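You operate a simulated robot arm through the tools that you are given. There is no shell and no other tool.

You run a simulated robot arm. Do the job below in one go: nothing can be reset, and whatever is moved stays where it is left.

## Task
Grease the dry bearing with as many plunger pumps as its card says.
Fine: coupling into the grease port first, back in its rest after, then turn the bearing crank till the meter reads SMOOTH.
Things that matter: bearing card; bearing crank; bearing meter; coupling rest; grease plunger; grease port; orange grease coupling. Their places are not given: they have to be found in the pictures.

The check looks at the end state, three seconds after you hand in, the way a careful person would. Anything else that was tipped, shoved, dropped, spilled or broken makes it a failure.

## Robot
A 7-joint arm with a two-finger parallel gripper, fixed in place. Base frame: the origin is on the floor under the middle of its stand, x ahead of it, y to its left, z up. Readings come in m, degrees, newtons and seconds.
With the tool pointing down near the work surface it reaches from about 0.24 to 0.68 m from the base axis. Its first joint turns from -66.0 to 66.0 degrees. Payload 2.4 kg.
The tool frame sits at the grasp point between the pads (the TCP): z along the fingers, y along the line on which they close. The tips reach 0.03 m beyond it. The gripper opens to 0.094 m. The fingers are 0.028 m wide and 0.01 m thick; the gripper's body (0.05 by 0.096 m) begins 0.055 m behind the TCP.
Orientation is that of the tool frame in the base frame, as a unit quaternion [w, x, y, z]. With the fingers straight down and closing along the base's y, the tool's x points along the base's -x, its y along +y and its z along -z.

## Interface
- The arm moves only by the tool nudge_tool. Its argument "targets" is a list that holds one entry, the list of rows, each a list of 7 numbers: the gripper command, from -1 (shut) to 1 (fully open), values between in proportion, then the shift along the base's x, y, z in units of 50 mm (1.0 is 50 mm), then the turn, a rotation vector about the base's x, y, z in units of 4 degrees (1.0 is 4 degrees). In form: [[[fingers, x, y, z, rx, ry, rz], ...]]. A call has 1 to 20 rows; each row shifts and turns the commanded pose from where the row before left it. A call with a number of a shift or a turn outside -1 to 1 is refused whole. A row lasts 0.2 s, in which the tool goes at most 0.05 m and 8.6 degrees; a call with a longer step from one row to the next is refused whole, and so is a gripper value outside its range. Where a pose cannot be reached the arm comes as near as it can. A force on the tool above 40 N (or 10 N above the force at the start of the call, whichever is more), or a blocked arm, ends the call early, and 0.2 s more pass. The fingers move at their own pace (about 0.153 m/s each) and stop on an object; they squeeze with about 30 N. The grip force told is the motor's: it shows also when the fingers shut on nothing. Time passes only in rows, and 0.2 s behind the last, so rows that do not move let the fingers close. The reply holds the time, the measured pose of the TCP, the force on the tool along the base axes, the opening and the grip force, in the units named above and with some noise, with the torque about the TCP (base axes, N m) and any sound that the robot's microphone picked up.
- Cameras (640 x 400 px; columns grow to the right, rows downward): "scene" is fixed at [0.0485, 0.4774, 1.4584]; the picture's right is [-0.67, -0.74, 0.00], its down [-0.33, 0.30, -0.90] and it looks along [0.67, -0.60, -0.44] (base axes); focal length 325 px, centre (320, 200). "wrist" rides on the gripper at [0.076, 0.014, -0.103] in the tool frame; the picture's right is [-0.18, 0.98, 0.00], its down [-0.75, -0.14, -0.64] and it looks along [-0.63, -0.12, 0.77] (tool axes); focal length 243 px, centre (320, 200).
- get_image(camera): a new picture of that camera. It takes no simulated time.
- locate(camera, pixels): for up to 12 pixels [column, row] of the newest picture of that camera ("zoom" is the newest enlarged one), the place [x, y, z] in the base frame of the surface seen there, good to about 0.003 m. It takes no simulated time.
- close_up(camera, box): a new picture of the part [left, top, right, bottom] of that camera's present view, enlarged. It takes no simulated time.
- close_job(): hands the job in; it is judged then, once.

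Open the gripper and draw the arm clear of the work before you hand the job in, unless the task says otherwise.

The tools are called after "Call:" as a command line: name --argument value ..., lists and objects as JSON in quotes. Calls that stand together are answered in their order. nudge_tool: Moves the arm, as the interface text tells. Its arguments: {"type":"object","properties":{"targets":{"type":"array","items":{"type":"array","items":{"type":"array","items":{"type":"number"}}}}},"required":["targets"]} The other tools are called the same way: get_image (camera) takes a picture; locate (camera, pixels) gives the place of the surface under pixels of a picture; close_up (camera, box) takes an enlarged picture of a part of a camera's view; close_job () hands the job in.

At the start:

```text
time: 0.0
tcp_pos: [0.3581, -0.0083, 1.2644]
tcp_rot: [0.0, 0.0, 1.0, 0.0]
contact_force: [-0.3, -0.1, -0.2]
moment: [-0.03, -0.02, 0.0]
width: 0.0942
grip_force: 0.1
```

scene: 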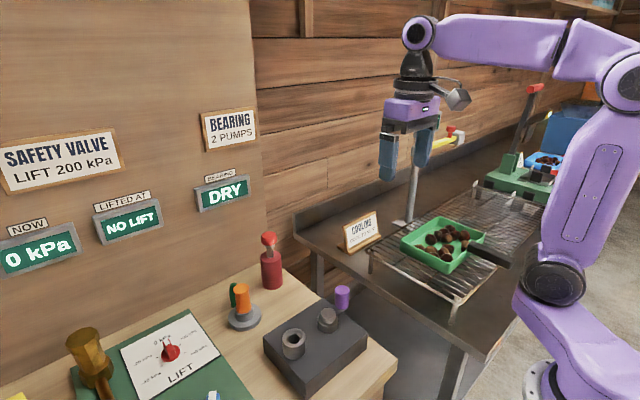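
wrist: 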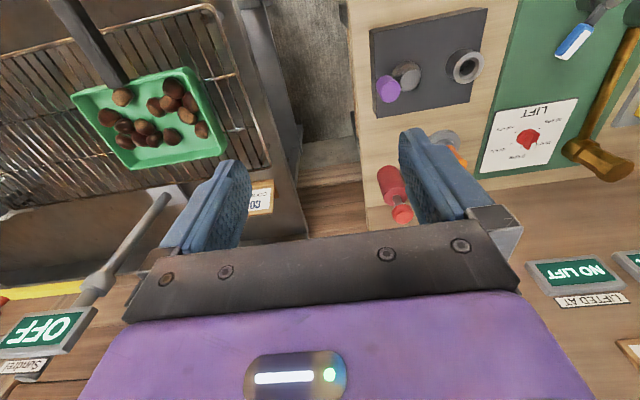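

The scene shows the bearing card "2 PUMPS" at about (230,130), meter DRY at (222,193), the orange coupling near (242,300), red plunger at (270,260), and a grey block with port and crank at (315,345). I take close-ups to see details.

Call:
close_up --camera "scene" --box '[200, 220, 400, 400]'

Call:
close_up --camera "scene" --box '[180, 100, 280, 220]'

Call:
close_up --camera "wrist" --box '[340, 0, 560, 230]'

```text
2.22 times, centred on (300, 310) of scene
```

zoom: 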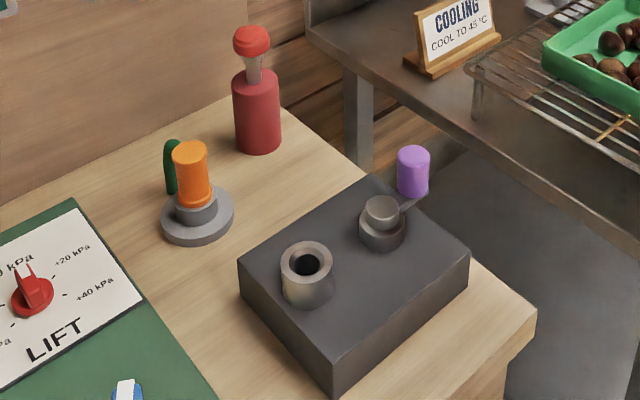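

```text
3.33 times, centred on (230, 160) of scene
```

zoom: 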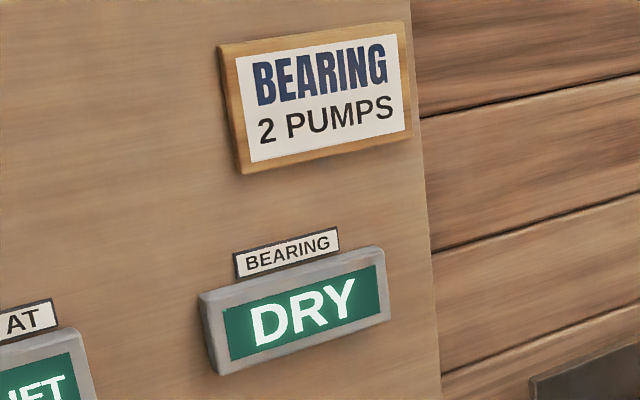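

```text
1.74 times, centred on (450, 115) of wrist
```

zoom: 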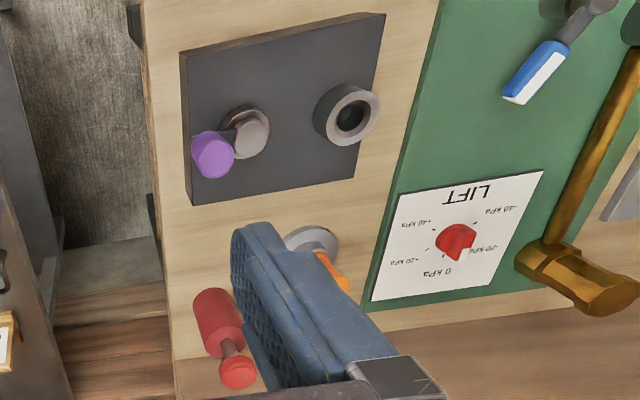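

The card says 2 PUMPS and the meter reads DRY. I re-take a tight scene close-up so I can locate coupling, plunger, port and crank.

Call:
close_up --camera "scene" --box '[215, 225, 375, 385]'

```text
2.50 times, centred on (295, 305) of scene
```

zoom: 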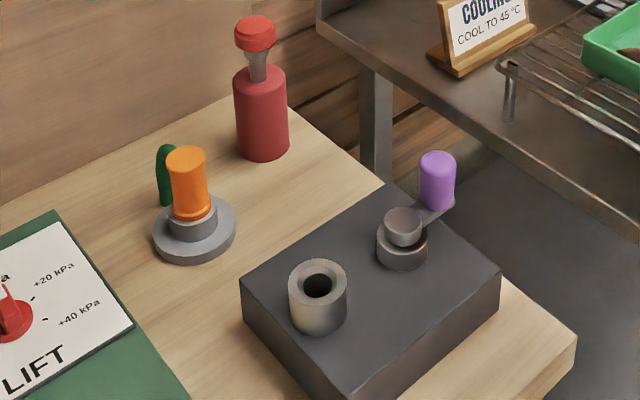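

The zoom shows the orange coupling top at (187,154), rest base (195,240), plunger knob top (256,28), port rim (318,272), crank hub (403,222), purple knob (437,162). I locate those.

Call:
locate --camera "zoom" --pixels '[[187, 154], [190, 190], [195, 255], [175, 240], [166, 150], [256, 26], [261, 120], [262, 157], [318, 263], [318, 306], [291, 280], [345, 280]]'

Call:
locate --camera "zoom" --pixels '[[403, 216], [403, 238], [400, 262], [437, 158], [437, 185], [437, 207], [350, 350], [385, 186], [500, 275], [243, 285], [160, 180], [318, 290]]'

```text
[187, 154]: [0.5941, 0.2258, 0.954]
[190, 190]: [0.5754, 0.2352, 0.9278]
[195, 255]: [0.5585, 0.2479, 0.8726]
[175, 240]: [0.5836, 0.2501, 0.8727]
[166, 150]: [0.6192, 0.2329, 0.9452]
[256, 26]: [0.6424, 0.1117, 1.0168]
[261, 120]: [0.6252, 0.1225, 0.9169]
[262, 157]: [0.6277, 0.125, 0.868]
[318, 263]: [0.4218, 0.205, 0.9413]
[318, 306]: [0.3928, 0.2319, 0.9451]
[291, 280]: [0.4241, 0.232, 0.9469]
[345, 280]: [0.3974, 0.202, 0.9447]
```

```text
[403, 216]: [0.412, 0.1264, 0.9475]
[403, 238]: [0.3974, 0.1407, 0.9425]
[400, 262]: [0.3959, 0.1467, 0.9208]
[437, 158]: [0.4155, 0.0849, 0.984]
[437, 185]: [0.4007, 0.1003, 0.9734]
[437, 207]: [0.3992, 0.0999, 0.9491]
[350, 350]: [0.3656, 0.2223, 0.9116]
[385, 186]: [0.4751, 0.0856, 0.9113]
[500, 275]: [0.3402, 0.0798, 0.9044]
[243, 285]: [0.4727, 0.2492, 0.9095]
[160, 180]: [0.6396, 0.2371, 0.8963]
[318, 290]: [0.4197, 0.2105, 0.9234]
```

Coupling is around (0.60,0.235), top z≈0.954; port around (0.41,0.217), rim z 0.945; crank knob around (0.41,0.095,0.98); plunger knob around (0.64,0.115,1.017). I move the gripper high above this area to look from the wrist camera.

Call:
nudge_tool --targets '[[[1, 0.307, 0.693, -0.38, 0, 0, 0], [1, 0.307, 0.693, -0.38, 0, 0, 0], [1, 0.307, 0.693, -0.38, 0, 0, 0], [1, 0.307, 0.693, -0.38, 0, 0, 0], [1, 0.307, 0.693, -0.38, 0, 0, 0], [1, 0.307, 0.693, -0.38, 0, 0, 0]]]'

Call:
get_image --camera "wrist"

Call:
get_image --camera "scene"

```text
time: 1.4
tcp_pos: [0.4484, 0.1982, 1.1508]
tcp_rot: [0.0, 0.001, 1.0, 0.0]
contact_force: [-0.2, 0.1, 0.3]
moment: [-0.02, 0.02, 0.0]
width: 0.0939
grip_force: 0.0
```

```text
taken
```

wrist: 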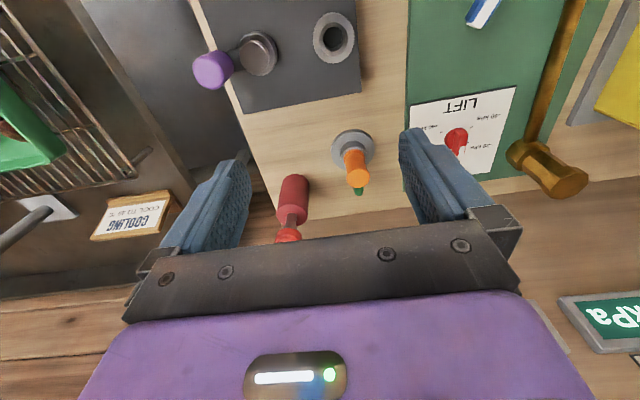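

```text
taken
```

scene: 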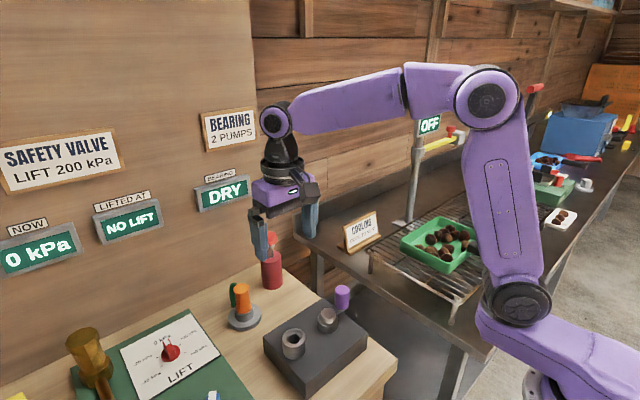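

The wrist view shows the coupling at (357,165) with the green stub hose behind it at (357,192). I enlarge it and locate points.

Call:
close_up --camera "wrist" --box '[260, 110, 420, 250]'

```text
2.86 times, centred on (340, 180) of wrist
```

zoom: 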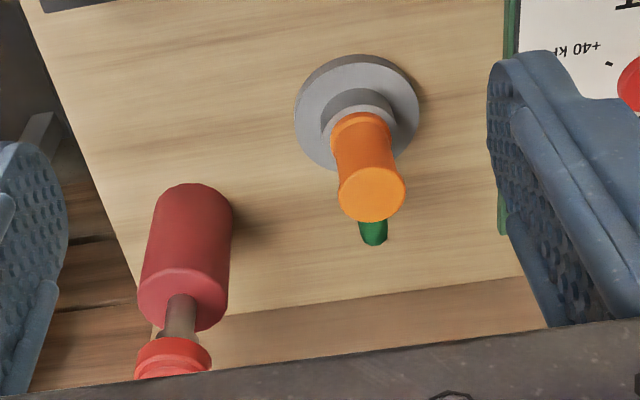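

Call:
locate --camera "zoom" --pixels '[[372, 194], [372, 174], [372, 215], [345, 194], [400, 194], [365, 125], [330, 150], [395, 150], [298, 110], [416, 110], [355, 60], [374, 238]]'

Call:
locate --camera "zoom" --pixels '[[175, 370], [180, 300], [175, 345], [195, 195], [160, 375], [195, 375], [365, 225], [320, 125], [360, 92], [185, 285], [145, 280], [225, 280]]'

```text
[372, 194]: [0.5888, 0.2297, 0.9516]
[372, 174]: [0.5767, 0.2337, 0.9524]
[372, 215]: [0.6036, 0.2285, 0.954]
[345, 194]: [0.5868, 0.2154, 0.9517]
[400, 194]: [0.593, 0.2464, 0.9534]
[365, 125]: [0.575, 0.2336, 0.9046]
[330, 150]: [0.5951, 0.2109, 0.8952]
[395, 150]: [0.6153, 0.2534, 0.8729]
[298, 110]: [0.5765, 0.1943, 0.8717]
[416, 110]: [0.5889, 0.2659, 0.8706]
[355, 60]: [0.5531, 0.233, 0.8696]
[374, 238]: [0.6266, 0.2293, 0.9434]
```

```text
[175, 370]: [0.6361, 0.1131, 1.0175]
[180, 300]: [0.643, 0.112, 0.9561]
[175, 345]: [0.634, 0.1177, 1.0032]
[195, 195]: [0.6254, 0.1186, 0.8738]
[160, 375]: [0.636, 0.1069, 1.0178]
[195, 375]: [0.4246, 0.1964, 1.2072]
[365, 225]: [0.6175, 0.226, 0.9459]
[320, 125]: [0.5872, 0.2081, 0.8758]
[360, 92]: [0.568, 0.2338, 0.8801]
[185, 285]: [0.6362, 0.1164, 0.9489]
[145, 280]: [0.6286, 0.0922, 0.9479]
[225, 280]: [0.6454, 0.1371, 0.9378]
```

The coupling's axis is near (0.590,0.2305) with top z≈0.953; fingers closing along y clear the green hose stub on the +x side. I now zoom on the port and crank in the wrist view to fix their centres.

Call:
close_up --camera "wrist" --box '[180, 0, 380, 120]'

```text
3.20 times, centred on (280, 60) of wrist
```

zoom: 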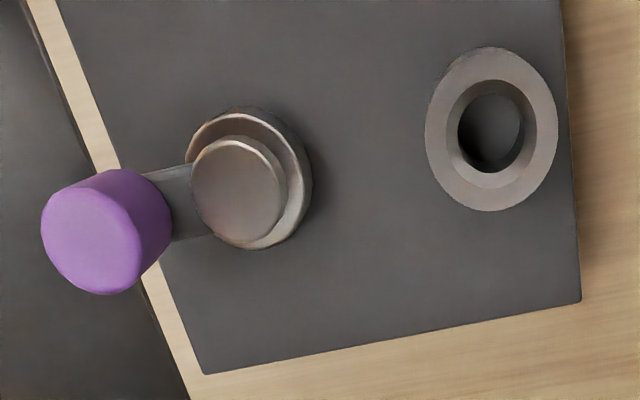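

Call:
locate --camera "zoom" --pixels '[[435, 140], [548, 140], [485, 200], [510, 60], [462, 90], [524, 180], [92, 240], [55, 240], [130, 240], [92, 200], [92, 280], [238, 190]]'

Call:
locate --camera "zoom" --pixels '[[205, 190], [275, 190], [238, 150], [238, 225], [180, 200], [490, 130], [120, 330], [205, 370], [578, 300], [490, 178], [490, 85], [530, 130]]'

Call:
locate --camera "scene" --pixels '[[222, 193], [230, 225], [220, 260], [255, 300], [290, 320], [243, 293], [170, 350]]'

```text
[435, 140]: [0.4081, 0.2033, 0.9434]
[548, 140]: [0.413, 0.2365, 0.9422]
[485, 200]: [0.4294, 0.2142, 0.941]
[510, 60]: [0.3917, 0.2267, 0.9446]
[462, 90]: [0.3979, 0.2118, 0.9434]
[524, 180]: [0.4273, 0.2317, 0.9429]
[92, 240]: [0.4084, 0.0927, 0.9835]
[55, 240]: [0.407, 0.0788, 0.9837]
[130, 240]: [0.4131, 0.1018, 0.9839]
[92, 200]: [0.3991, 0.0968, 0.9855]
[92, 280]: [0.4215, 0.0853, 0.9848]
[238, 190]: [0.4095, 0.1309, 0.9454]
```

```text
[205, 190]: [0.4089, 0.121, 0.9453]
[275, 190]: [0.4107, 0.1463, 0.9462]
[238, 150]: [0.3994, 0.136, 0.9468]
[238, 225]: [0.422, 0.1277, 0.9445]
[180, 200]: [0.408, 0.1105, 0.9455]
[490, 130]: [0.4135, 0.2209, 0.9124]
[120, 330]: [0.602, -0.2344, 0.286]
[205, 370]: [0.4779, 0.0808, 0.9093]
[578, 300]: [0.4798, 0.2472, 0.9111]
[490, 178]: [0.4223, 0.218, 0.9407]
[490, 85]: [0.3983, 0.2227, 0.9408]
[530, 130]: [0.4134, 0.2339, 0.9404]
```

```text
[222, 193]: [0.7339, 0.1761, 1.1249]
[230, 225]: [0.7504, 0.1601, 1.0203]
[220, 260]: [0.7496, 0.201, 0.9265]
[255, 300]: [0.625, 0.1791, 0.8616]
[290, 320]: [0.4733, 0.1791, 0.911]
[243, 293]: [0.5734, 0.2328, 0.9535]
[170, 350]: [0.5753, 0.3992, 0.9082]
```

Port centre comes out at about (0.410,0.2195), rim z≈0.943; crank hub (0.410,0.133), knob (0.4095,0.091) with top z 0.984. I move to above the coupling with a partly open gripper and check alignment.

Call:
nudge_tool --targets '[[[0.4, 0.708, 0.1615, -0.454, 0, 0, 0], [0.4, 0.708, 0.1615, -0.454, 0, 0, 0], [0.4, 0.708, 0.1615, -0.454, 0, 0, 0], [0.4, 0.708, 0.1615, -0.454, 0, 0, 0]]]'

Call:
get_image --camera "wrist"

Call:
get_image --camera "scene"

```text
time: 2.4
tcp_pos: [0.5897, 0.2326, 1.0618]
tcp_rot: [-0.001, 0.0, 1.0, -0.001]
contact_force: [-1.4, -0.6, -0.6]
moment: [0.0, -0.02, 0.03]
width: 0.0659
grip_force: 0.1
```

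```text
taken
```

wrist: 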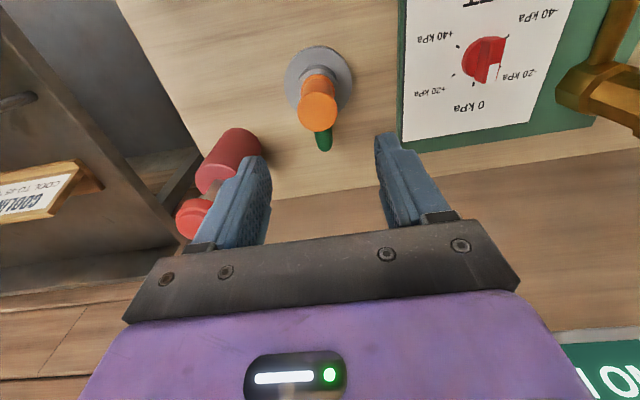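

```text
taken
```

scene: 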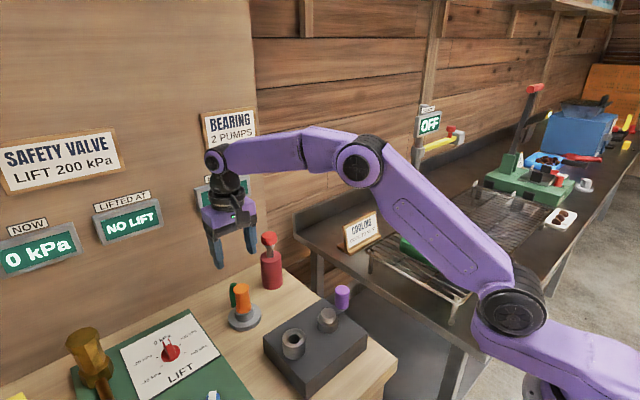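

The coupling top is at about (317,112) between the fingers. I refine its position with a close-up before descending.

Call:
close_up --camera "wrist" --box '[260, 30, 380, 160]'

```text
3.08 times, centred on (320, 95) of wrist
```

zoom: 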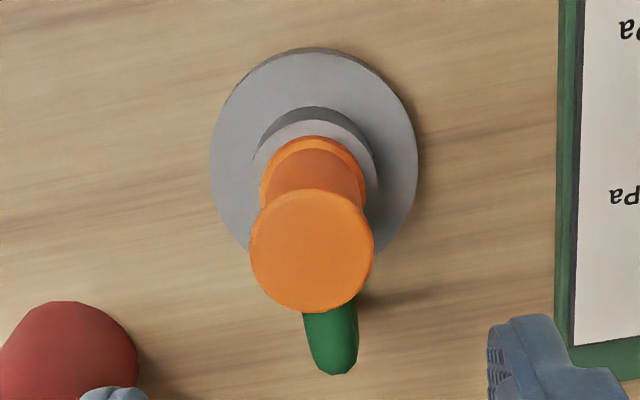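

Call:
locate --camera "zoom" --pixels '[[312, 250], [256, 250], [368, 250], [312, 195], [312, 305], [310, 145], [300, 128], [335, 360], [312, 60], [215, 160], [412, 160], [330, 310]]'

```text
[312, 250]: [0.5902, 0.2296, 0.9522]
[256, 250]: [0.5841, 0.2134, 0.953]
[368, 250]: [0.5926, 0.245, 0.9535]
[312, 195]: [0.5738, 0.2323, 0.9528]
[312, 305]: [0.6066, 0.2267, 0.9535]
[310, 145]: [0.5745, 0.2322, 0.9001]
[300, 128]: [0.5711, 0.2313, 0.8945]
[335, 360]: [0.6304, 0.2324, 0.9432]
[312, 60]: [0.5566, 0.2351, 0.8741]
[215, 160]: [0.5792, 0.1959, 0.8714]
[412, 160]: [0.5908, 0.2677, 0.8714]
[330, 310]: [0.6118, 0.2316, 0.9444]
```

Coupling centre is (0.590,0.2296). I descend in steps with a small y correction, first to about z 0.99.

Call:
nudge_tool --targets '[[[0.4, 0, -0.05, -0.4, 0, 0, 0], [0.4, 0, 0, -0.5, 0, 0, 0], [0.4, 0, 0, -0.5, 0, 0, 0], [0.4, 0, 0, 0, 0, 0, 0]]]'

Call:
get_image --camera "wrist"

```text
time: 3.4
tcp_pos: [0.5914, 0.2294, 0.9923]
tcp_rot: [0.0, 0.0, 1.0, 0.0]
contact_force: [-0.2, -0.3, -0.3]
moment: [0.02, 0.02, -0.05]
width: 0.0657
grip_force: 0.1
```

```text
taken
```

wrist: 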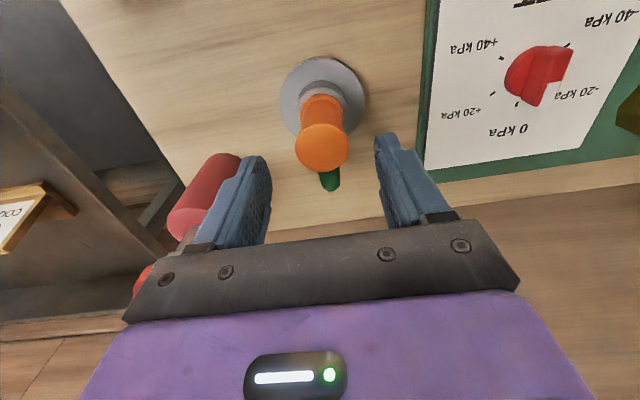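

The coupling sits centred between the fingers. I descend to z≈0.938 and close on it.

Call:
nudge_tool --targets '[[[0.4, 0, 0, -0.5, 0, 0, 0], [0.4, 0, 0, -0.4, 0, 0, 0], [0.4, 0, 0, -0.18, 0, 0, 0], [0.4, 0, 0, 0, 0, 0, 0], [-1, 0, 0, 0, 0, 0, 0], [-1, 0, 0, 0, 0, 0, 0], [-1, 0, 0, 0, 0, 0, 0]]]'

Call:
get_image --camera "wrist"

Call:
close_up --camera "scene" --box '[180, 200, 340, 360]'

```text
time: 5.0
tcp_pos: [0.5917, 0.2289, 0.9378]
tcp_rot: [0.0, 0.0, 1.0, 0.0]
contact_force: [0.4, -0.6, 0.2]
moment: [0.02, 0.03, -0.02]
width: 0.0355
grip_force: 30.2
```

```text
taken
```

wrist: 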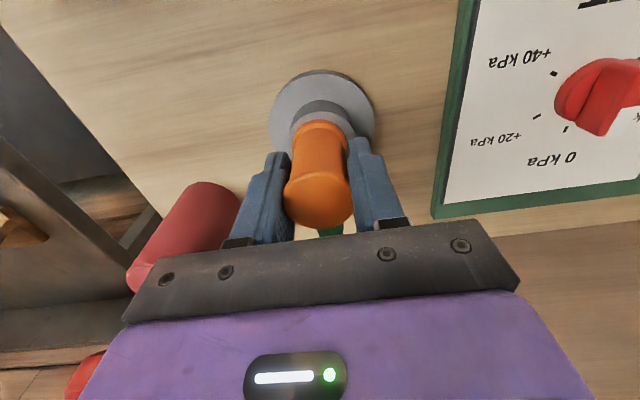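

```text
2.50 times, centred on (260, 280) of scene
```

zoom: 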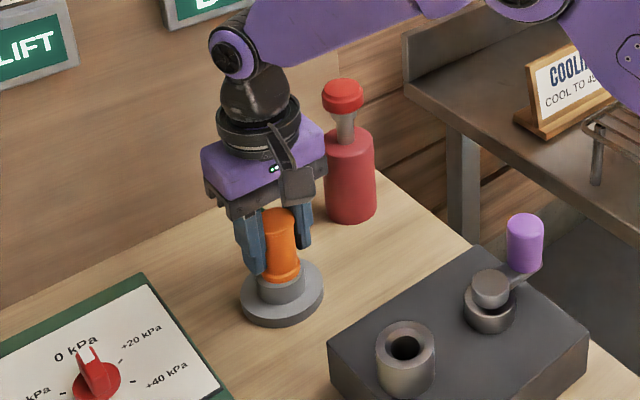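

Gripped at width 0.0355 with 30 N. I lift straight up about 0.11 m.

Call:
nudge_tool --targets '[[[-1, 0, 0, 0.2, 0, 0, 0], [-1, 0, 0, 0.3, 0, 0, 0], [-1, 0, 0, 0.4, 0, 0, 0], [-1, 0, 0, 0.5, 0, 0, 0], [-1, 0, 0, 0.5, 0, 0, 0], [-1, 0, 0, 0.3, 0, 0, 0], [-1, 0, 0, 0, 0, 0, 0]]]'

Call:
get_image --camera "wrist"

Call:
close_up --camera "scene" --box '[180, 180, 340, 340]'

```text
time: 6.6
tcp_pos: [0.5925, 0.2288, 1.047]
tcp_rot: [0.0, 0.0, 1.0, 0.0]
contact_force: [-0.8, -0.7, -1.1]
moment: [-0.08, -0.03, 0.01]
width: 0.0353
grip_force: 30.0
```

```text
taken
```

wrist: 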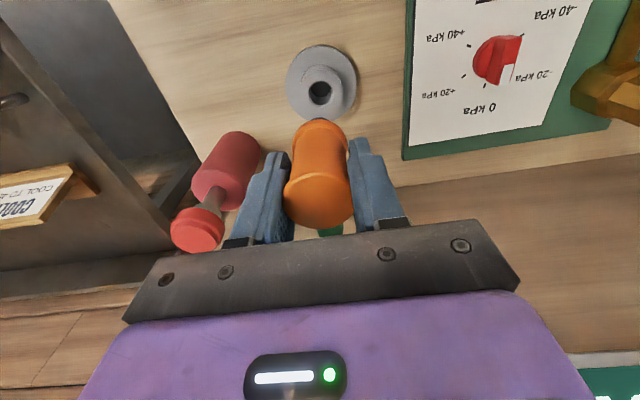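

```text
2.50 times, centred on (260, 260) of scene
```

zoom: 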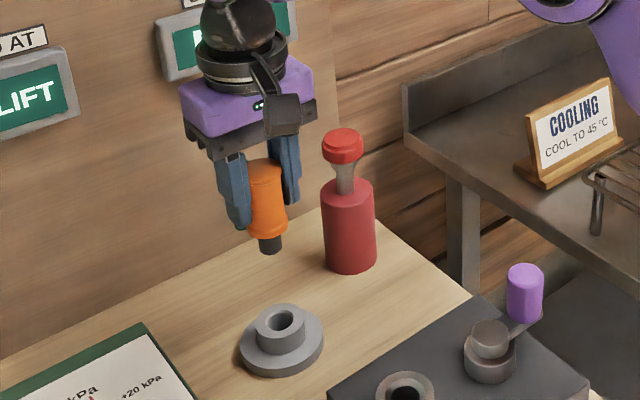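

The coupling is lifted, showing a dark nozzle at its bottom (zoom (269,245)) and the empty rest socket at (285,322). I measure the nozzle and the socket.

Call:
locate --camera "zoom" --pixels '[[268, 230], [271, 252], [262, 245], [279, 240], [265, 200], [284, 322], [262, 320], [303, 320], [282, 308], [284, 338]]'

Call:
locate --camera "wrist" --pixels '[[319, 93], [304, 85], [341, 90], [324, 72], [320, 108], [318, 182]]'

```text
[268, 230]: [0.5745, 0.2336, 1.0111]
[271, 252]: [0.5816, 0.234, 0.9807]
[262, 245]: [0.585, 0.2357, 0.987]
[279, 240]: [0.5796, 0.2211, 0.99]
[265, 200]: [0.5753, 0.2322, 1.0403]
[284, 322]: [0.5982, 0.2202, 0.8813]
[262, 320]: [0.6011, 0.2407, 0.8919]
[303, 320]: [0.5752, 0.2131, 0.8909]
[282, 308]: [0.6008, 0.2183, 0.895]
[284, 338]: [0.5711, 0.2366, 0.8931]
```

```text
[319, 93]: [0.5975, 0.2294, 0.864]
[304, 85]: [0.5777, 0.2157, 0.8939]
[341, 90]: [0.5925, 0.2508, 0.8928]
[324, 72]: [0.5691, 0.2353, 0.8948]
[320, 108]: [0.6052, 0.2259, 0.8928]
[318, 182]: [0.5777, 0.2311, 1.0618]
```

The nozzle is about 27 mm long; seated in the port the TCP should be near z 0.986. I carry the coupling over the port at z≈1.097.

Call:
nudge_tool --targets '[[[-1, -0.3, 0, 0.3, 0, 0, 0], [-1, -0.65, -0.04, 0.3, 0, 0, 0], [-1, -0.718, -0.04, 0.2, 0, 0, 0], [-1, -0.718, -0.04, 0.2, 0, 0, 0], [-1, -0.65, -0.04, 0, 0, 0, 0], [-1, -0.4, -0.02, 0, 0, 0, 0], [-1, -0.154, -0.016, 0, 0, 0, 0], [-1, 0, 0, 0, 0, 0, 0]]]'

Call:
get_image --camera "wrist"

Call:
close_up --camera "scene" --box '[220, 220, 380, 380]'

```text
time: 8.4
tcp_pos: [0.4115, 0.2194, 1.0964]
tcp_rot: [0.0, 0.0, 1.0, 0.0]
contact_force: [0.0, -0.8, -1.1]
moment: [0.01, 0.02, 0.0]
width: 0.0351
grip_force: 29.9
```

```text
taken
```

wrist: 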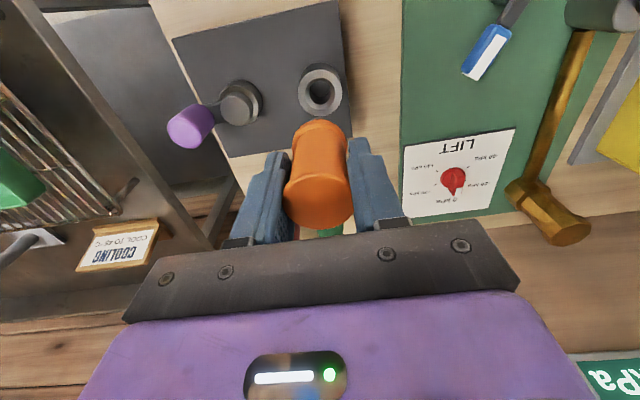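

```text
2.50 times, centred on (300, 300) of scene
```

zoom: 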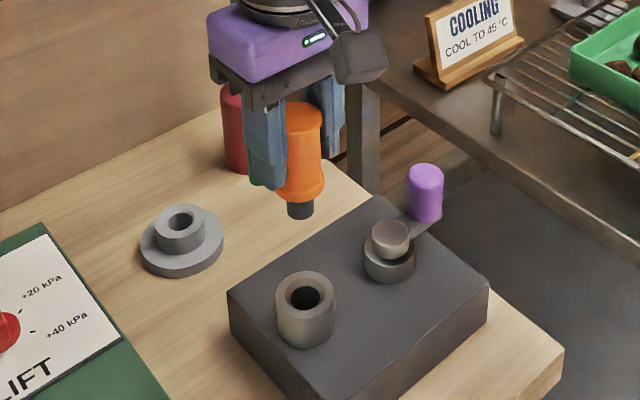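

In this view the port rim centre is near (320,91), matching where the rest socket appeared relative to the gripper. I zoom in for a precise comparison.

Call:
close_up --camera "wrist" --box '[280, 50, 360, 130]'

```text
5.00 times, centred on (320, 90) of wrist
```

zoom: 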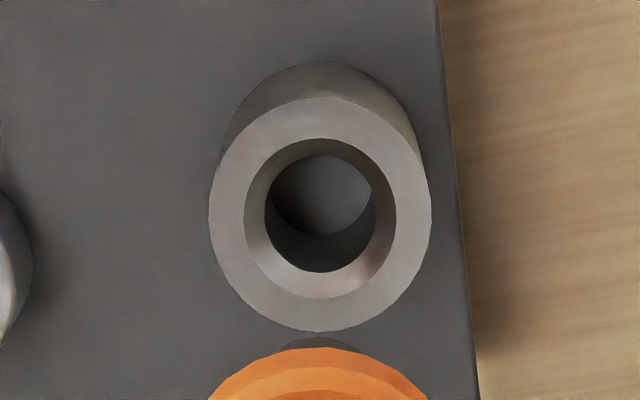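

Call:
locate --camera "zoom" --pixels '[[212, 215], [428, 215], [335, 100], [305, 328], [248, 220], [395, 220], [330, 142], [312, 295], [228, 215], [412, 215], [328, 115], [310, 315]]'

```text
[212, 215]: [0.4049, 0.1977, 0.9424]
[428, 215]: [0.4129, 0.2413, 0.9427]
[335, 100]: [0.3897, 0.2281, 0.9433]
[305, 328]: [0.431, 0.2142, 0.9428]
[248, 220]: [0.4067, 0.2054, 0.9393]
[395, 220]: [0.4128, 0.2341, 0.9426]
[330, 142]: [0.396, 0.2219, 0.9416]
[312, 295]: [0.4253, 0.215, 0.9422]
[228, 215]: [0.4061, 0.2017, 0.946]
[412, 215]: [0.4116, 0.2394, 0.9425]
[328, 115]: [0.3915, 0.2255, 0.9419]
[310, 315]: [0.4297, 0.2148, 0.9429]
```

The port centre is (0.410,0.2198), matching the coupling axis at (0.4098,0.2194). I lower until the nozzle is just above the rim and check.

Call:
nudge_tool --targets '[[[-1, 0, 0, -0.4, 0, 0, 0], [-1, 0, 0, -0.5, 0, 0, 0], [-1, 0, 0, -0.4, 0, 0, 0], [-1, 0, 0, -0.18, 0, 0, 0], [-1, 0, 0, 0, 0, 0, 0]]]'

Call:
close_up --camera "scene" --box '[240, 250, 360, 370]'

Call:
get_image --camera "wrist"

```text
time: 9.6
tcp_pos: [0.4122, 0.2214, 1.0215]
tcp_rot: [0.0, 0.0, 1.0, 0.0]
contact_force: [-0.5, 0.1, -1.9]
moment: [-0.02, 0.0, -0.03]
width: 0.0354
grip_force: 30.4
```

```text
3.33 times, centred on (300, 310) of scene
```

zoom: 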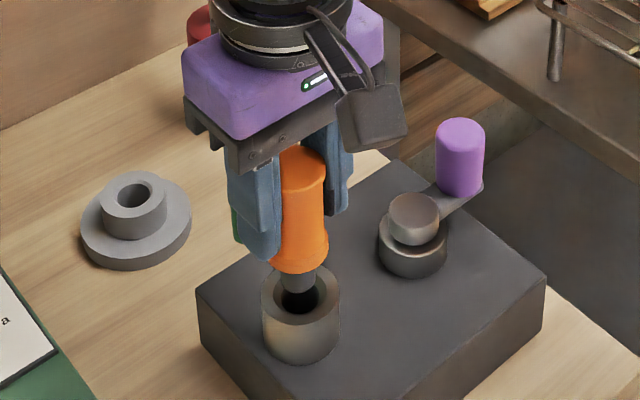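

```text
taken
```

wrist: 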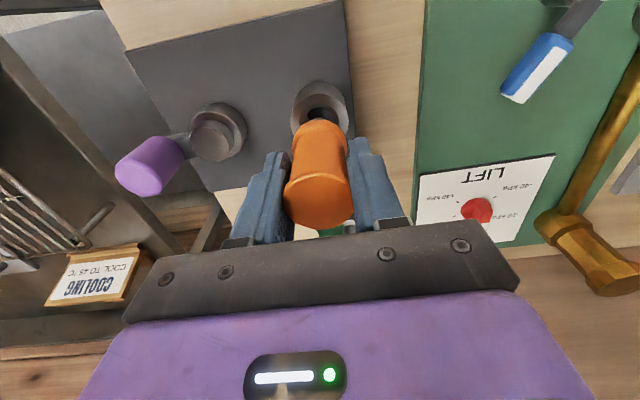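

The nozzle hangs right over the bore. I lower slowly in 5 mm rows, watching the force.

Call:
nudge_tool --targets '[[[-1, 0, 0, -0.1, 0, 0, 0], [-1, 0, 0, -0.1, 0, 0, 0], [-1, 0, 0, -0.1, 0, 0, 0], [-1, 0, 0, -0.1, 0, 0, 0], [-1, 0, 0, 0, 0, 0, 0]]]'

Call:
close_up --camera "scene" --box '[240, 250, 360, 370]'

```text
time: 10.8
tcp_pos: [0.4121, 0.2201, 1.0024]
tcp_rot: [0.0, 0.0, 1.0, 0.0]
contact_force: [0.2, 0.6, -1.7]
moment: [0.0, 0.01, -0.01]
width: 0.0355
grip_force: 30.1
```

```text
3.33 times, centred on (300, 310) of scene
```

zoom: 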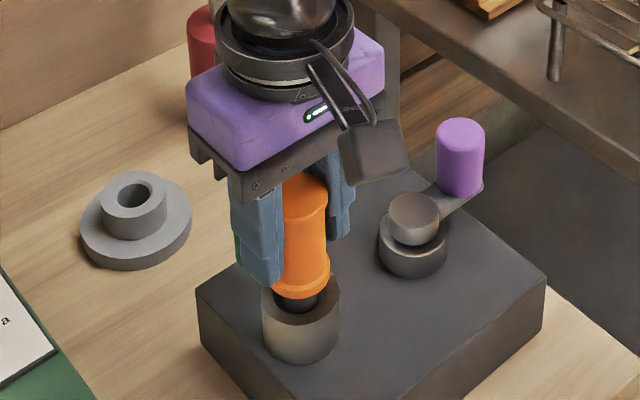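

The nozzle is entering without force (z 1.002). I continue down toward z≈0.985.

Call:
nudge_tool --targets '[[[-1, 0, 0, -0.1, 0, 0, 0], [-1, 0, 0, -0.1, 0, 0, 0], [-1, 0, 0, -0.08, 0, 0, 0], [-1, 0, 0, -0.04, 0, 0, 0], [-1, 0, 0, -0.02, 0, 0, 0], [-1, 0, 0, 0, 0, 0, 0]]]'

Call:
close_up --camera "scene" --box '[240, 250, 360, 370]'

```text
time: 12.2
tcp_pos: [0.4116, 0.2196, 0.9868]
tcp_rot: [0.002, 0.0, 1.0, 0.001]
contact_force: [-3.5, -1.0, 26.6]
moment: [-0.4, 0.12, -0.01]
width: 0.0353
grip_force: 30.2
```

```text
3.33 times, centred on (300, 310) of scene
```

zoom: 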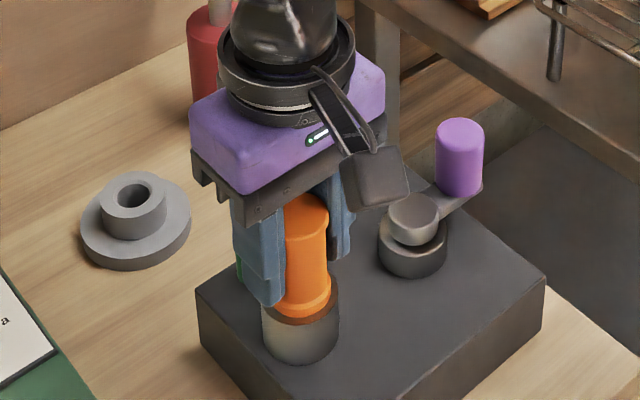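

Contact of ~27 N at z 0.987 agrees with the coupling seated on the port rim. I ease the pressure, open the fingers, and rise clear.

Call:
nudge_tool --targets '[[[-1, 0, 0, 0.02, 0, 0, 0], [0.4, 0, 0, 0, 0, 0, 0], [0.4, 0, 0, 0, 0, 0, 0], [0.4, 0, 0, 0.2, 0, 0, 0], [0.4, 0, 0, 0.5, 0, 0, 0], [0.4, 0, 0, 0.8, 0, 0, 0], [0.4, 0, 0, 0.8, 0, 0, 0], [0.4, 0, 0, 0.3, 0, 0, 0]]]'

Call:
get_image --camera "wrist"

Call:
get_image --camera "scene"

Call:
close_up --camera "scene" --box '[220, 250, 360, 370]'

```text
time: 14.0
tcp_pos: [0.4124, 0.2227, 1.1174]
tcp_rot: [0.0, 0.0, 1.0, -0.001]
contact_force: [-0.8, -0.8, 0.3]
moment: [-0.02, -0.01, -0.01]
width: 0.066
grip_force: 0.0
```

```text
taken
```

wrist: 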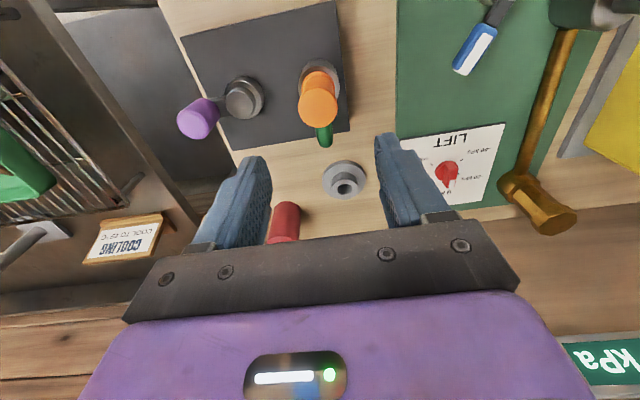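

```text
taken
```

scene: 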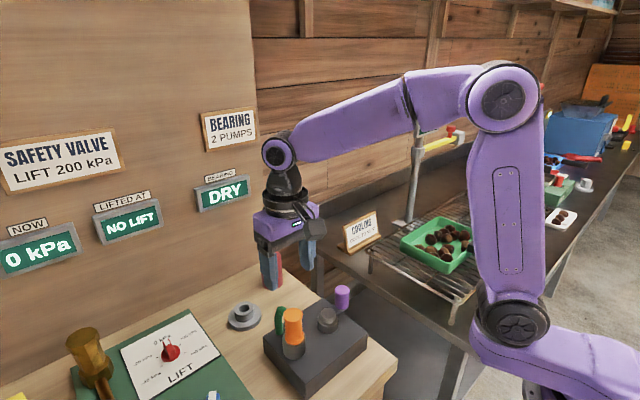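

```text
3.33 times, centred on (290, 310) of scene
```

zoom: 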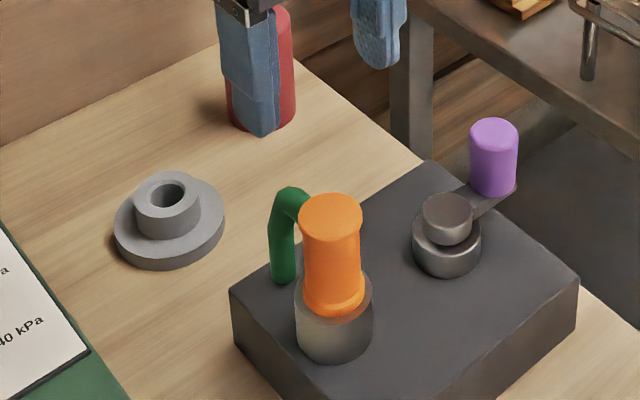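

The coupling stands upright in the port at (319,103) with the meter still DRY. I move toward the plunger, staying high, closing the fingers for pressing.

Call:
nudge_tool --targets '[[[0.4, 0.4, -0.222, 0, 0, 0, 0], [-1, 0.752, -0.418, 0, 0, 0, 0], [-1, 0.752, -0.418, 0, 0, 0, 0], [-1, 0.752, -0.418, 0, 0, 0, 0], [-1, 0.752, -0.418, 0, 0, 0, 0], [-1, 0.352, -0.196, 0, 0, 0, 0], [-1, 0, 0, 0, 0, 0, 0]]]'

Call:
get_image --camera "wrist"

Call:
close_up --camera "scene" --box '[200, 170, 340, 310]'

```text
time: 15.6
tcp_pos: [0.6013, 0.1152, 1.115]
tcp_rot: [0.0, 0.0, 1.0, 0.0]
contact_force: [0.0, -0.2, -0.7]
moment: [-0.03, 0.03, -0.03]
width: 0.0
grip_force: 29.9
```

```text
taken
```

wrist: 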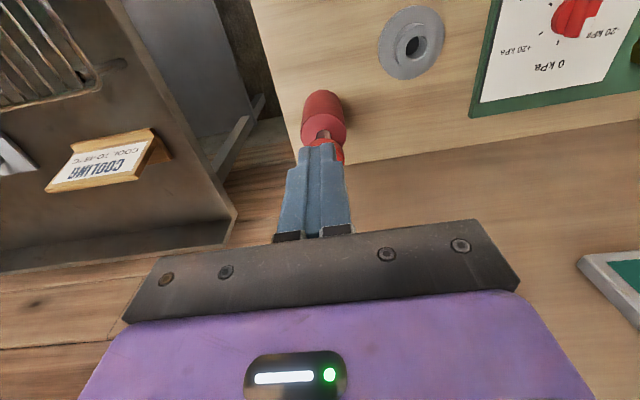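

```text
2.86 times, centred on (270, 240) of scene
```

zoom: 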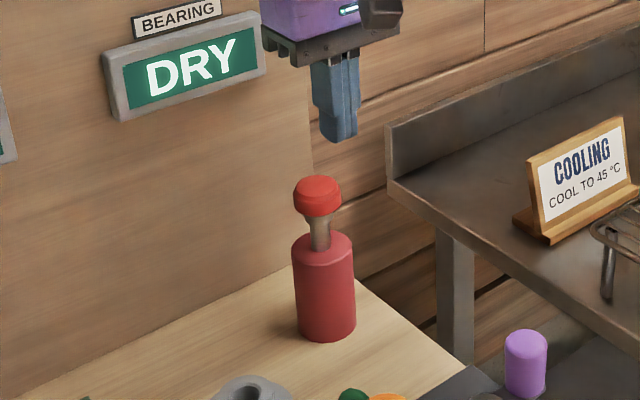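

The scene close-up shows the plunger knob at (317,190) clearly. I locate its top face and body.

Call:
locate --camera "zoom" --pixels '[[317, 186], [300, 186], [335, 186], [317, 178], [317, 195], [320, 230], [322, 240], [300, 245], [350, 245], [325, 330], [318, 212], [340, 260]]'

Call:
locate --camera "wrist" --pixels '[[323, 128], [308, 130], [342, 130], [330, 142], [320, 100], [345, 155], [325, 138]]'

```text
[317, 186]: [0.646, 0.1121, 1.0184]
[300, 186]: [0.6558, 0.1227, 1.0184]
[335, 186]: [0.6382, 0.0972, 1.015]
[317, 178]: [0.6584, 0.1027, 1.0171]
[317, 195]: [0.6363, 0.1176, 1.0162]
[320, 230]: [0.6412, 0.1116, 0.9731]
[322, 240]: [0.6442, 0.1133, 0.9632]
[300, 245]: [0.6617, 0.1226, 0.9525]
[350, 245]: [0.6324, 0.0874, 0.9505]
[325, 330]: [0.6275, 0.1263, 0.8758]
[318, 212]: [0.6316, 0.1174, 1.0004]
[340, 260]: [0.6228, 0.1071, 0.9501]
```

```text
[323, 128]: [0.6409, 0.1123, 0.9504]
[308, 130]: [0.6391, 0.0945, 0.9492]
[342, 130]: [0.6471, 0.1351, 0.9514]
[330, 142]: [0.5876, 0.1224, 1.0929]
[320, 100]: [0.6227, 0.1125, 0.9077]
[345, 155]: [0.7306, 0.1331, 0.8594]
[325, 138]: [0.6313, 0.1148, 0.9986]
```

The plunger axis is near (0.647,0.111) with top z 1.0175. I move the closed fingers above it, to z≈1.07 (tips at 1.04).

Call:
nudge_tool --targets '[[[-1, 0.46, -0.04, 0, 0, 0, 0], [-1, 0.46, -0.04, -0.3, 0, 0, 0], [-1, 0, 0, -0.6, 0, 0, 0], [-1, 0, 0, 0, 0, 0, 0]]]'

Call:
get_image --camera "wrist"

Call:
close_up --camera "scene" --box '[200, 170, 340, 310]'

```text
time: 16.6
tcp_pos: [0.6461, 0.1118, 1.071]
tcp_rot: [-0.001, 0.0, 1.0, 0.0]
contact_force: [0.1, 0.2, -0.6]
moment: [0.0, -0.01, -0.03]
width: 0.0
grip_force: 30.6
```

```text
taken
```

wrist: 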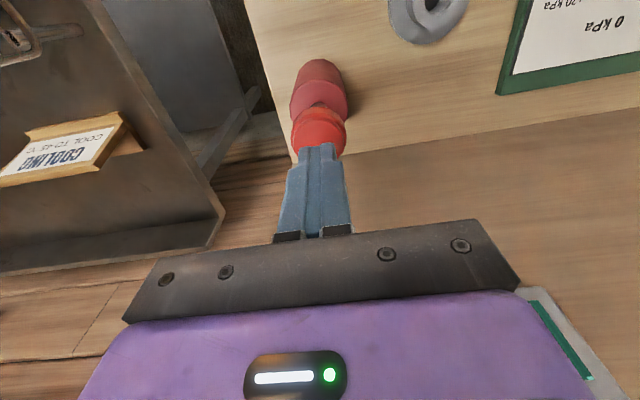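

```text
2.86 times, centred on (270, 240) of scene
```

zoom: 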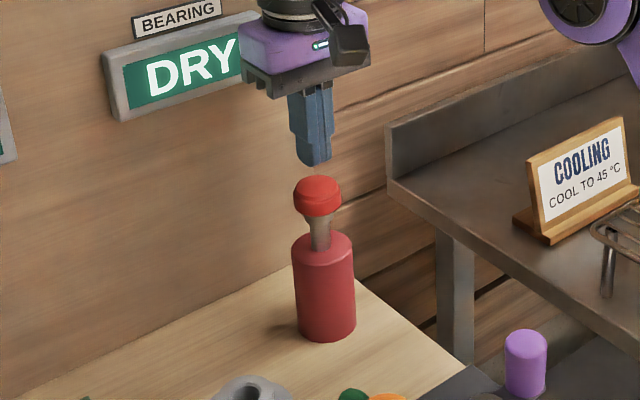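

The fingertips are directly above the knob. I press down gently first to find contact and feel the spring.

Call:
nudge_tool --targets '[[[-1, 0, 0, -0.3, 0, 0, 0], [-1, 0, 0, -0.14, 0, 0, 0], [-1, 0, 0, -0.1, 0, 0, 0], [-1, 0, 0, -0.1, 0, 0, 0]]]'

Call:
close_up --camera "scene" --box '[200, 170, 340, 310]'

```text
time: 17.6
tcp_pos: [0.6469, 0.1113, 1.0407]
tcp_rot: [0.0, 0.0, 1.0, 0.0]
contact_force: [-0.5, -0.3, 0.6]
moment: [0.01, 0.02, 0.03]
width: 0.0
grip_force: 29.6
```

```text
2.86 times, centred on (270, 240) of scene
```

zoom: 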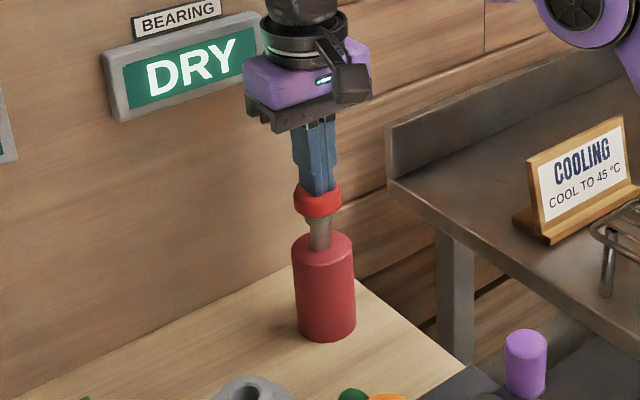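

The tips are on the knob at z≈1.011 with little force, and the knob is moving down. I continue pressing.

Call:
nudge_tool --targets '[[[-1, 0, 0, -0.1, 0, 0, 0], [-1, 0, 0, -0.1, 0, 0, 0], [-1, 0, 0, -0.1, 0, 0, 0]]]'

Call:
close_up --camera "scene" --box '[200, 170, 340, 310]'

```text
time: 18.4
tcp_pos: [0.6462, 0.1114, 1.0244]
tcp_rot: [0.002, 0.0, 1.0, 0.0]
contact_force: [3.2, 1.0, 4.8]
moment: [0.0, -0.09, 0.01]
width: 0.0
grip_force: 30.0
```

```text
2.86 times, centred on (270, 240) of scene
```

zoom: 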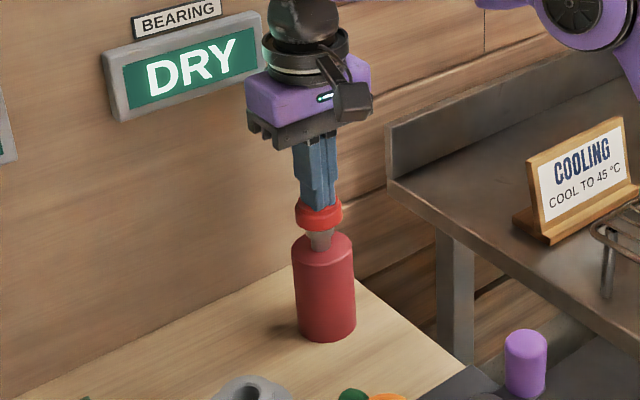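

Knob now ~20 mm down with ~5 N. I keep pressing.

Call:
nudge_tool --targets '[[[-1, 0, 0, -0.1, 0, 0, 0], [-1, 0, 0, -0.1, 0, 0, 0]]]'

Call:
close_up --camera "scene" --box '[200, 170, 340, 310]'

```text
time: 19.0
tcp_pos: [0.646, 0.1116, 1.0153]
tcp_rot: [0.0, 0.0, 1.0, 0.0]
contact_force: [2.3, 1.4, 7.8]
moment: [0.04, -0.05, 0.04]
width: 0.0
grip_force: 29.9
```

```text
2.86 times, centred on (270, 240) of scene
```

zoom: 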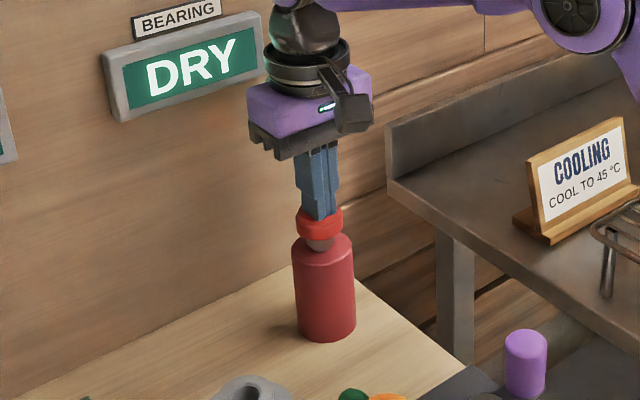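

No hard stop yet at z 1.015 (7.8 N). I press further in small steps.

Call:
nudge_tool --targets '[[[-1, 0, 0, -0.08, 0, 0, 0], [-1, 0, 0, -0.08, 0, 0, 0], [-1, 0, 0, -0.08, 0, 0, 0]]]'

Call:
close_up --camera "scene" --box '[200, 170, 340, 310]'

```text
time: 19.8
tcp_pos: [0.6463, 0.1108, 1.0066]
tcp_rot: [0.002, 0.001, 1.0, 0.0]
contact_force: [-3.4, -2.4, 24.2]
moment: [-0.05, -0.01, 0.26]
width: 0.0
grip_force: 30.0
heard: click
```

```text
2.86 times, centred on (270, 240) of scene
```

zoom: 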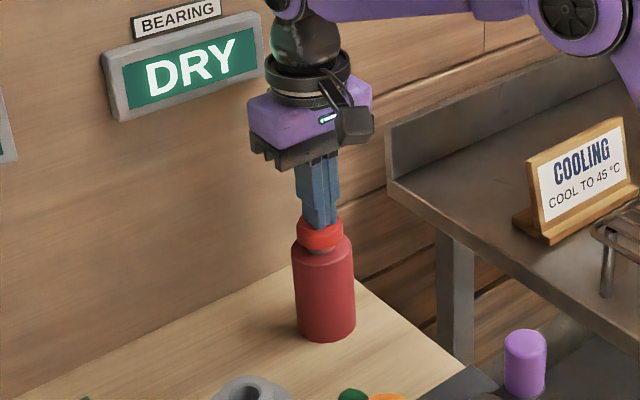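

A click was heard at full depth (24 N): one pump done. I raise the tips fully clear so the plunger can return.

Call:
nudge_tool --targets '[[[-1, 0, 0, 0.3, 0, 0, 0], [-1, 0, 0, 0.4, 0, 0, 0], [-1, 0, 0, 0.5, 0, 0, 0], [-1, 0, 0, 0, 0, 0, 0], [-1, 0, 0, 0, 0, 0, 0]]]'

Call:
close_up --camera "scene" --box '[200, 170, 340, 310]'

```text
time: 21.0
tcp_pos: [0.6457, 0.1104, 1.0639]
tcp_rot: [0.001, 0.001, 1.0, 0.0]
contact_force: [0.5, 0.2, -0.1]
moment: [0.02, 0.0, -0.04]
width: 0.0
grip_force: 29.6
```

```text
2.86 times, centred on (270, 240) of scene
```

zoom: 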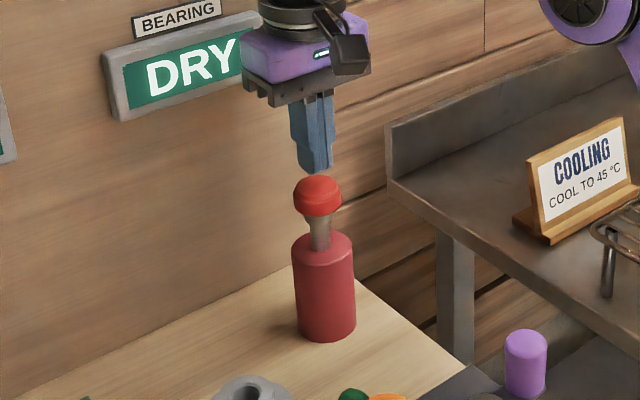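

The knob has sprung fully back. I make the second, identical full stroke.

Call:
nudge_tool --targets '[[[-1, 0, 0, -0.3, 0, 0, 0], [-1, 0, 0, -0.1, 0, 0, 0], [-1, 0, 0, -0.1, 0, 0, 0], [-1, 0, 0, -0.1, 0, 0, 0], [-1, 0, 0, -0.1, 0, 0, 0], [-1, 0, 0, -0.1, 0, 0, 0], [-1, 0, 0, -0.1, 0, 0, 0], [-1, 0, 0, -0.1, 0, 0, 0], [-1, 0, 0, -0.1, 0, 0, 0], [-1, 0, 0, -0.1, 0, 0, 0]]]'

Call:
close_up --camera "scene" --box '[200, 170, 340, 310]'

```text
time: 23.2
tcp_pos: [0.6454, 0.1111, 1.0052]
tcp_rot: [0.002, 0.001, 1.0, 0.0]
contact_force: [-3.4, -0.4, 24.4]
moment: [-0.03, 0.03, 0.24]
width: 0.0
grip_force: 30.7
heard: click
```

```text
2.86 times, centred on (270, 240) of scene
```

zoom: 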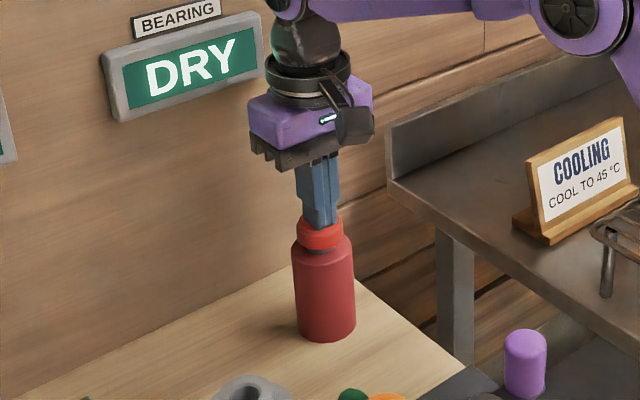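

Second click heard at full depth, so two pumps are done. I rise well clear of the plunger and look at the scene.

Call:
nudge_tool --targets '[[[-1, 0, 0, 0.3, 0, 0, 0], [-1, 0, 0, 0.5, 0, 0, 0], [-1, 0, 0, 0.7, 0, 0, 0], [-1, 0, 0, 0.78, 0, 0, 0], [-1, 0, 0, 0, 0, 0, 0]]]'

Call:
get_image --camera "scene"

Call:
close_up --camera "scene" --box '[200, 170, 380, 370]'

```text
time: 24.4
tcp_pos: [0.648, 0.1112, 1.1167]
tcp_rot: [0.0, 0.0, 1.0, 0.0]
contact_force: [0.4, -0.4, 0.2]
moment: [0.03, -0.03, 0.01]
width: 0.0
grip_force: 30.2
```

```text
taken
```

scene: 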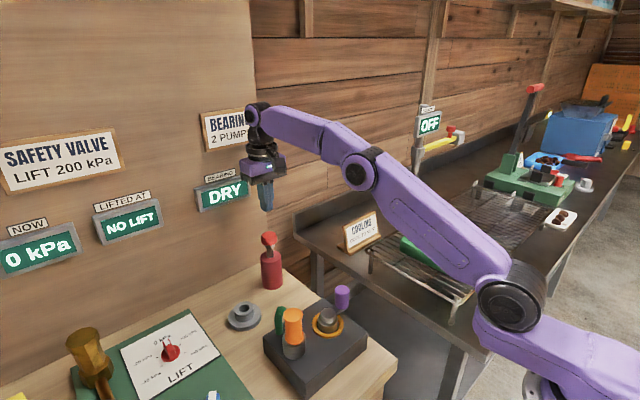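

```text
2.00 times, centred on (290, 270) of scene
```

zoom: 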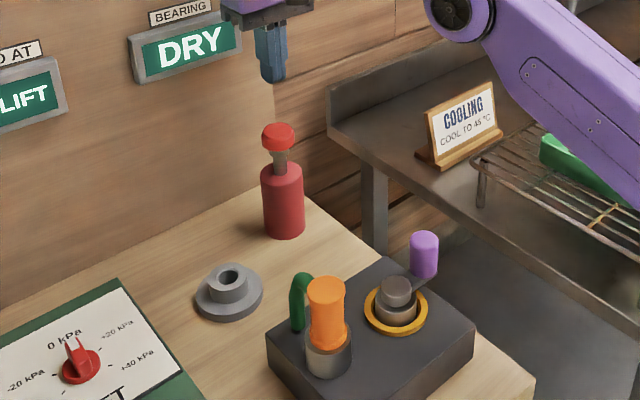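

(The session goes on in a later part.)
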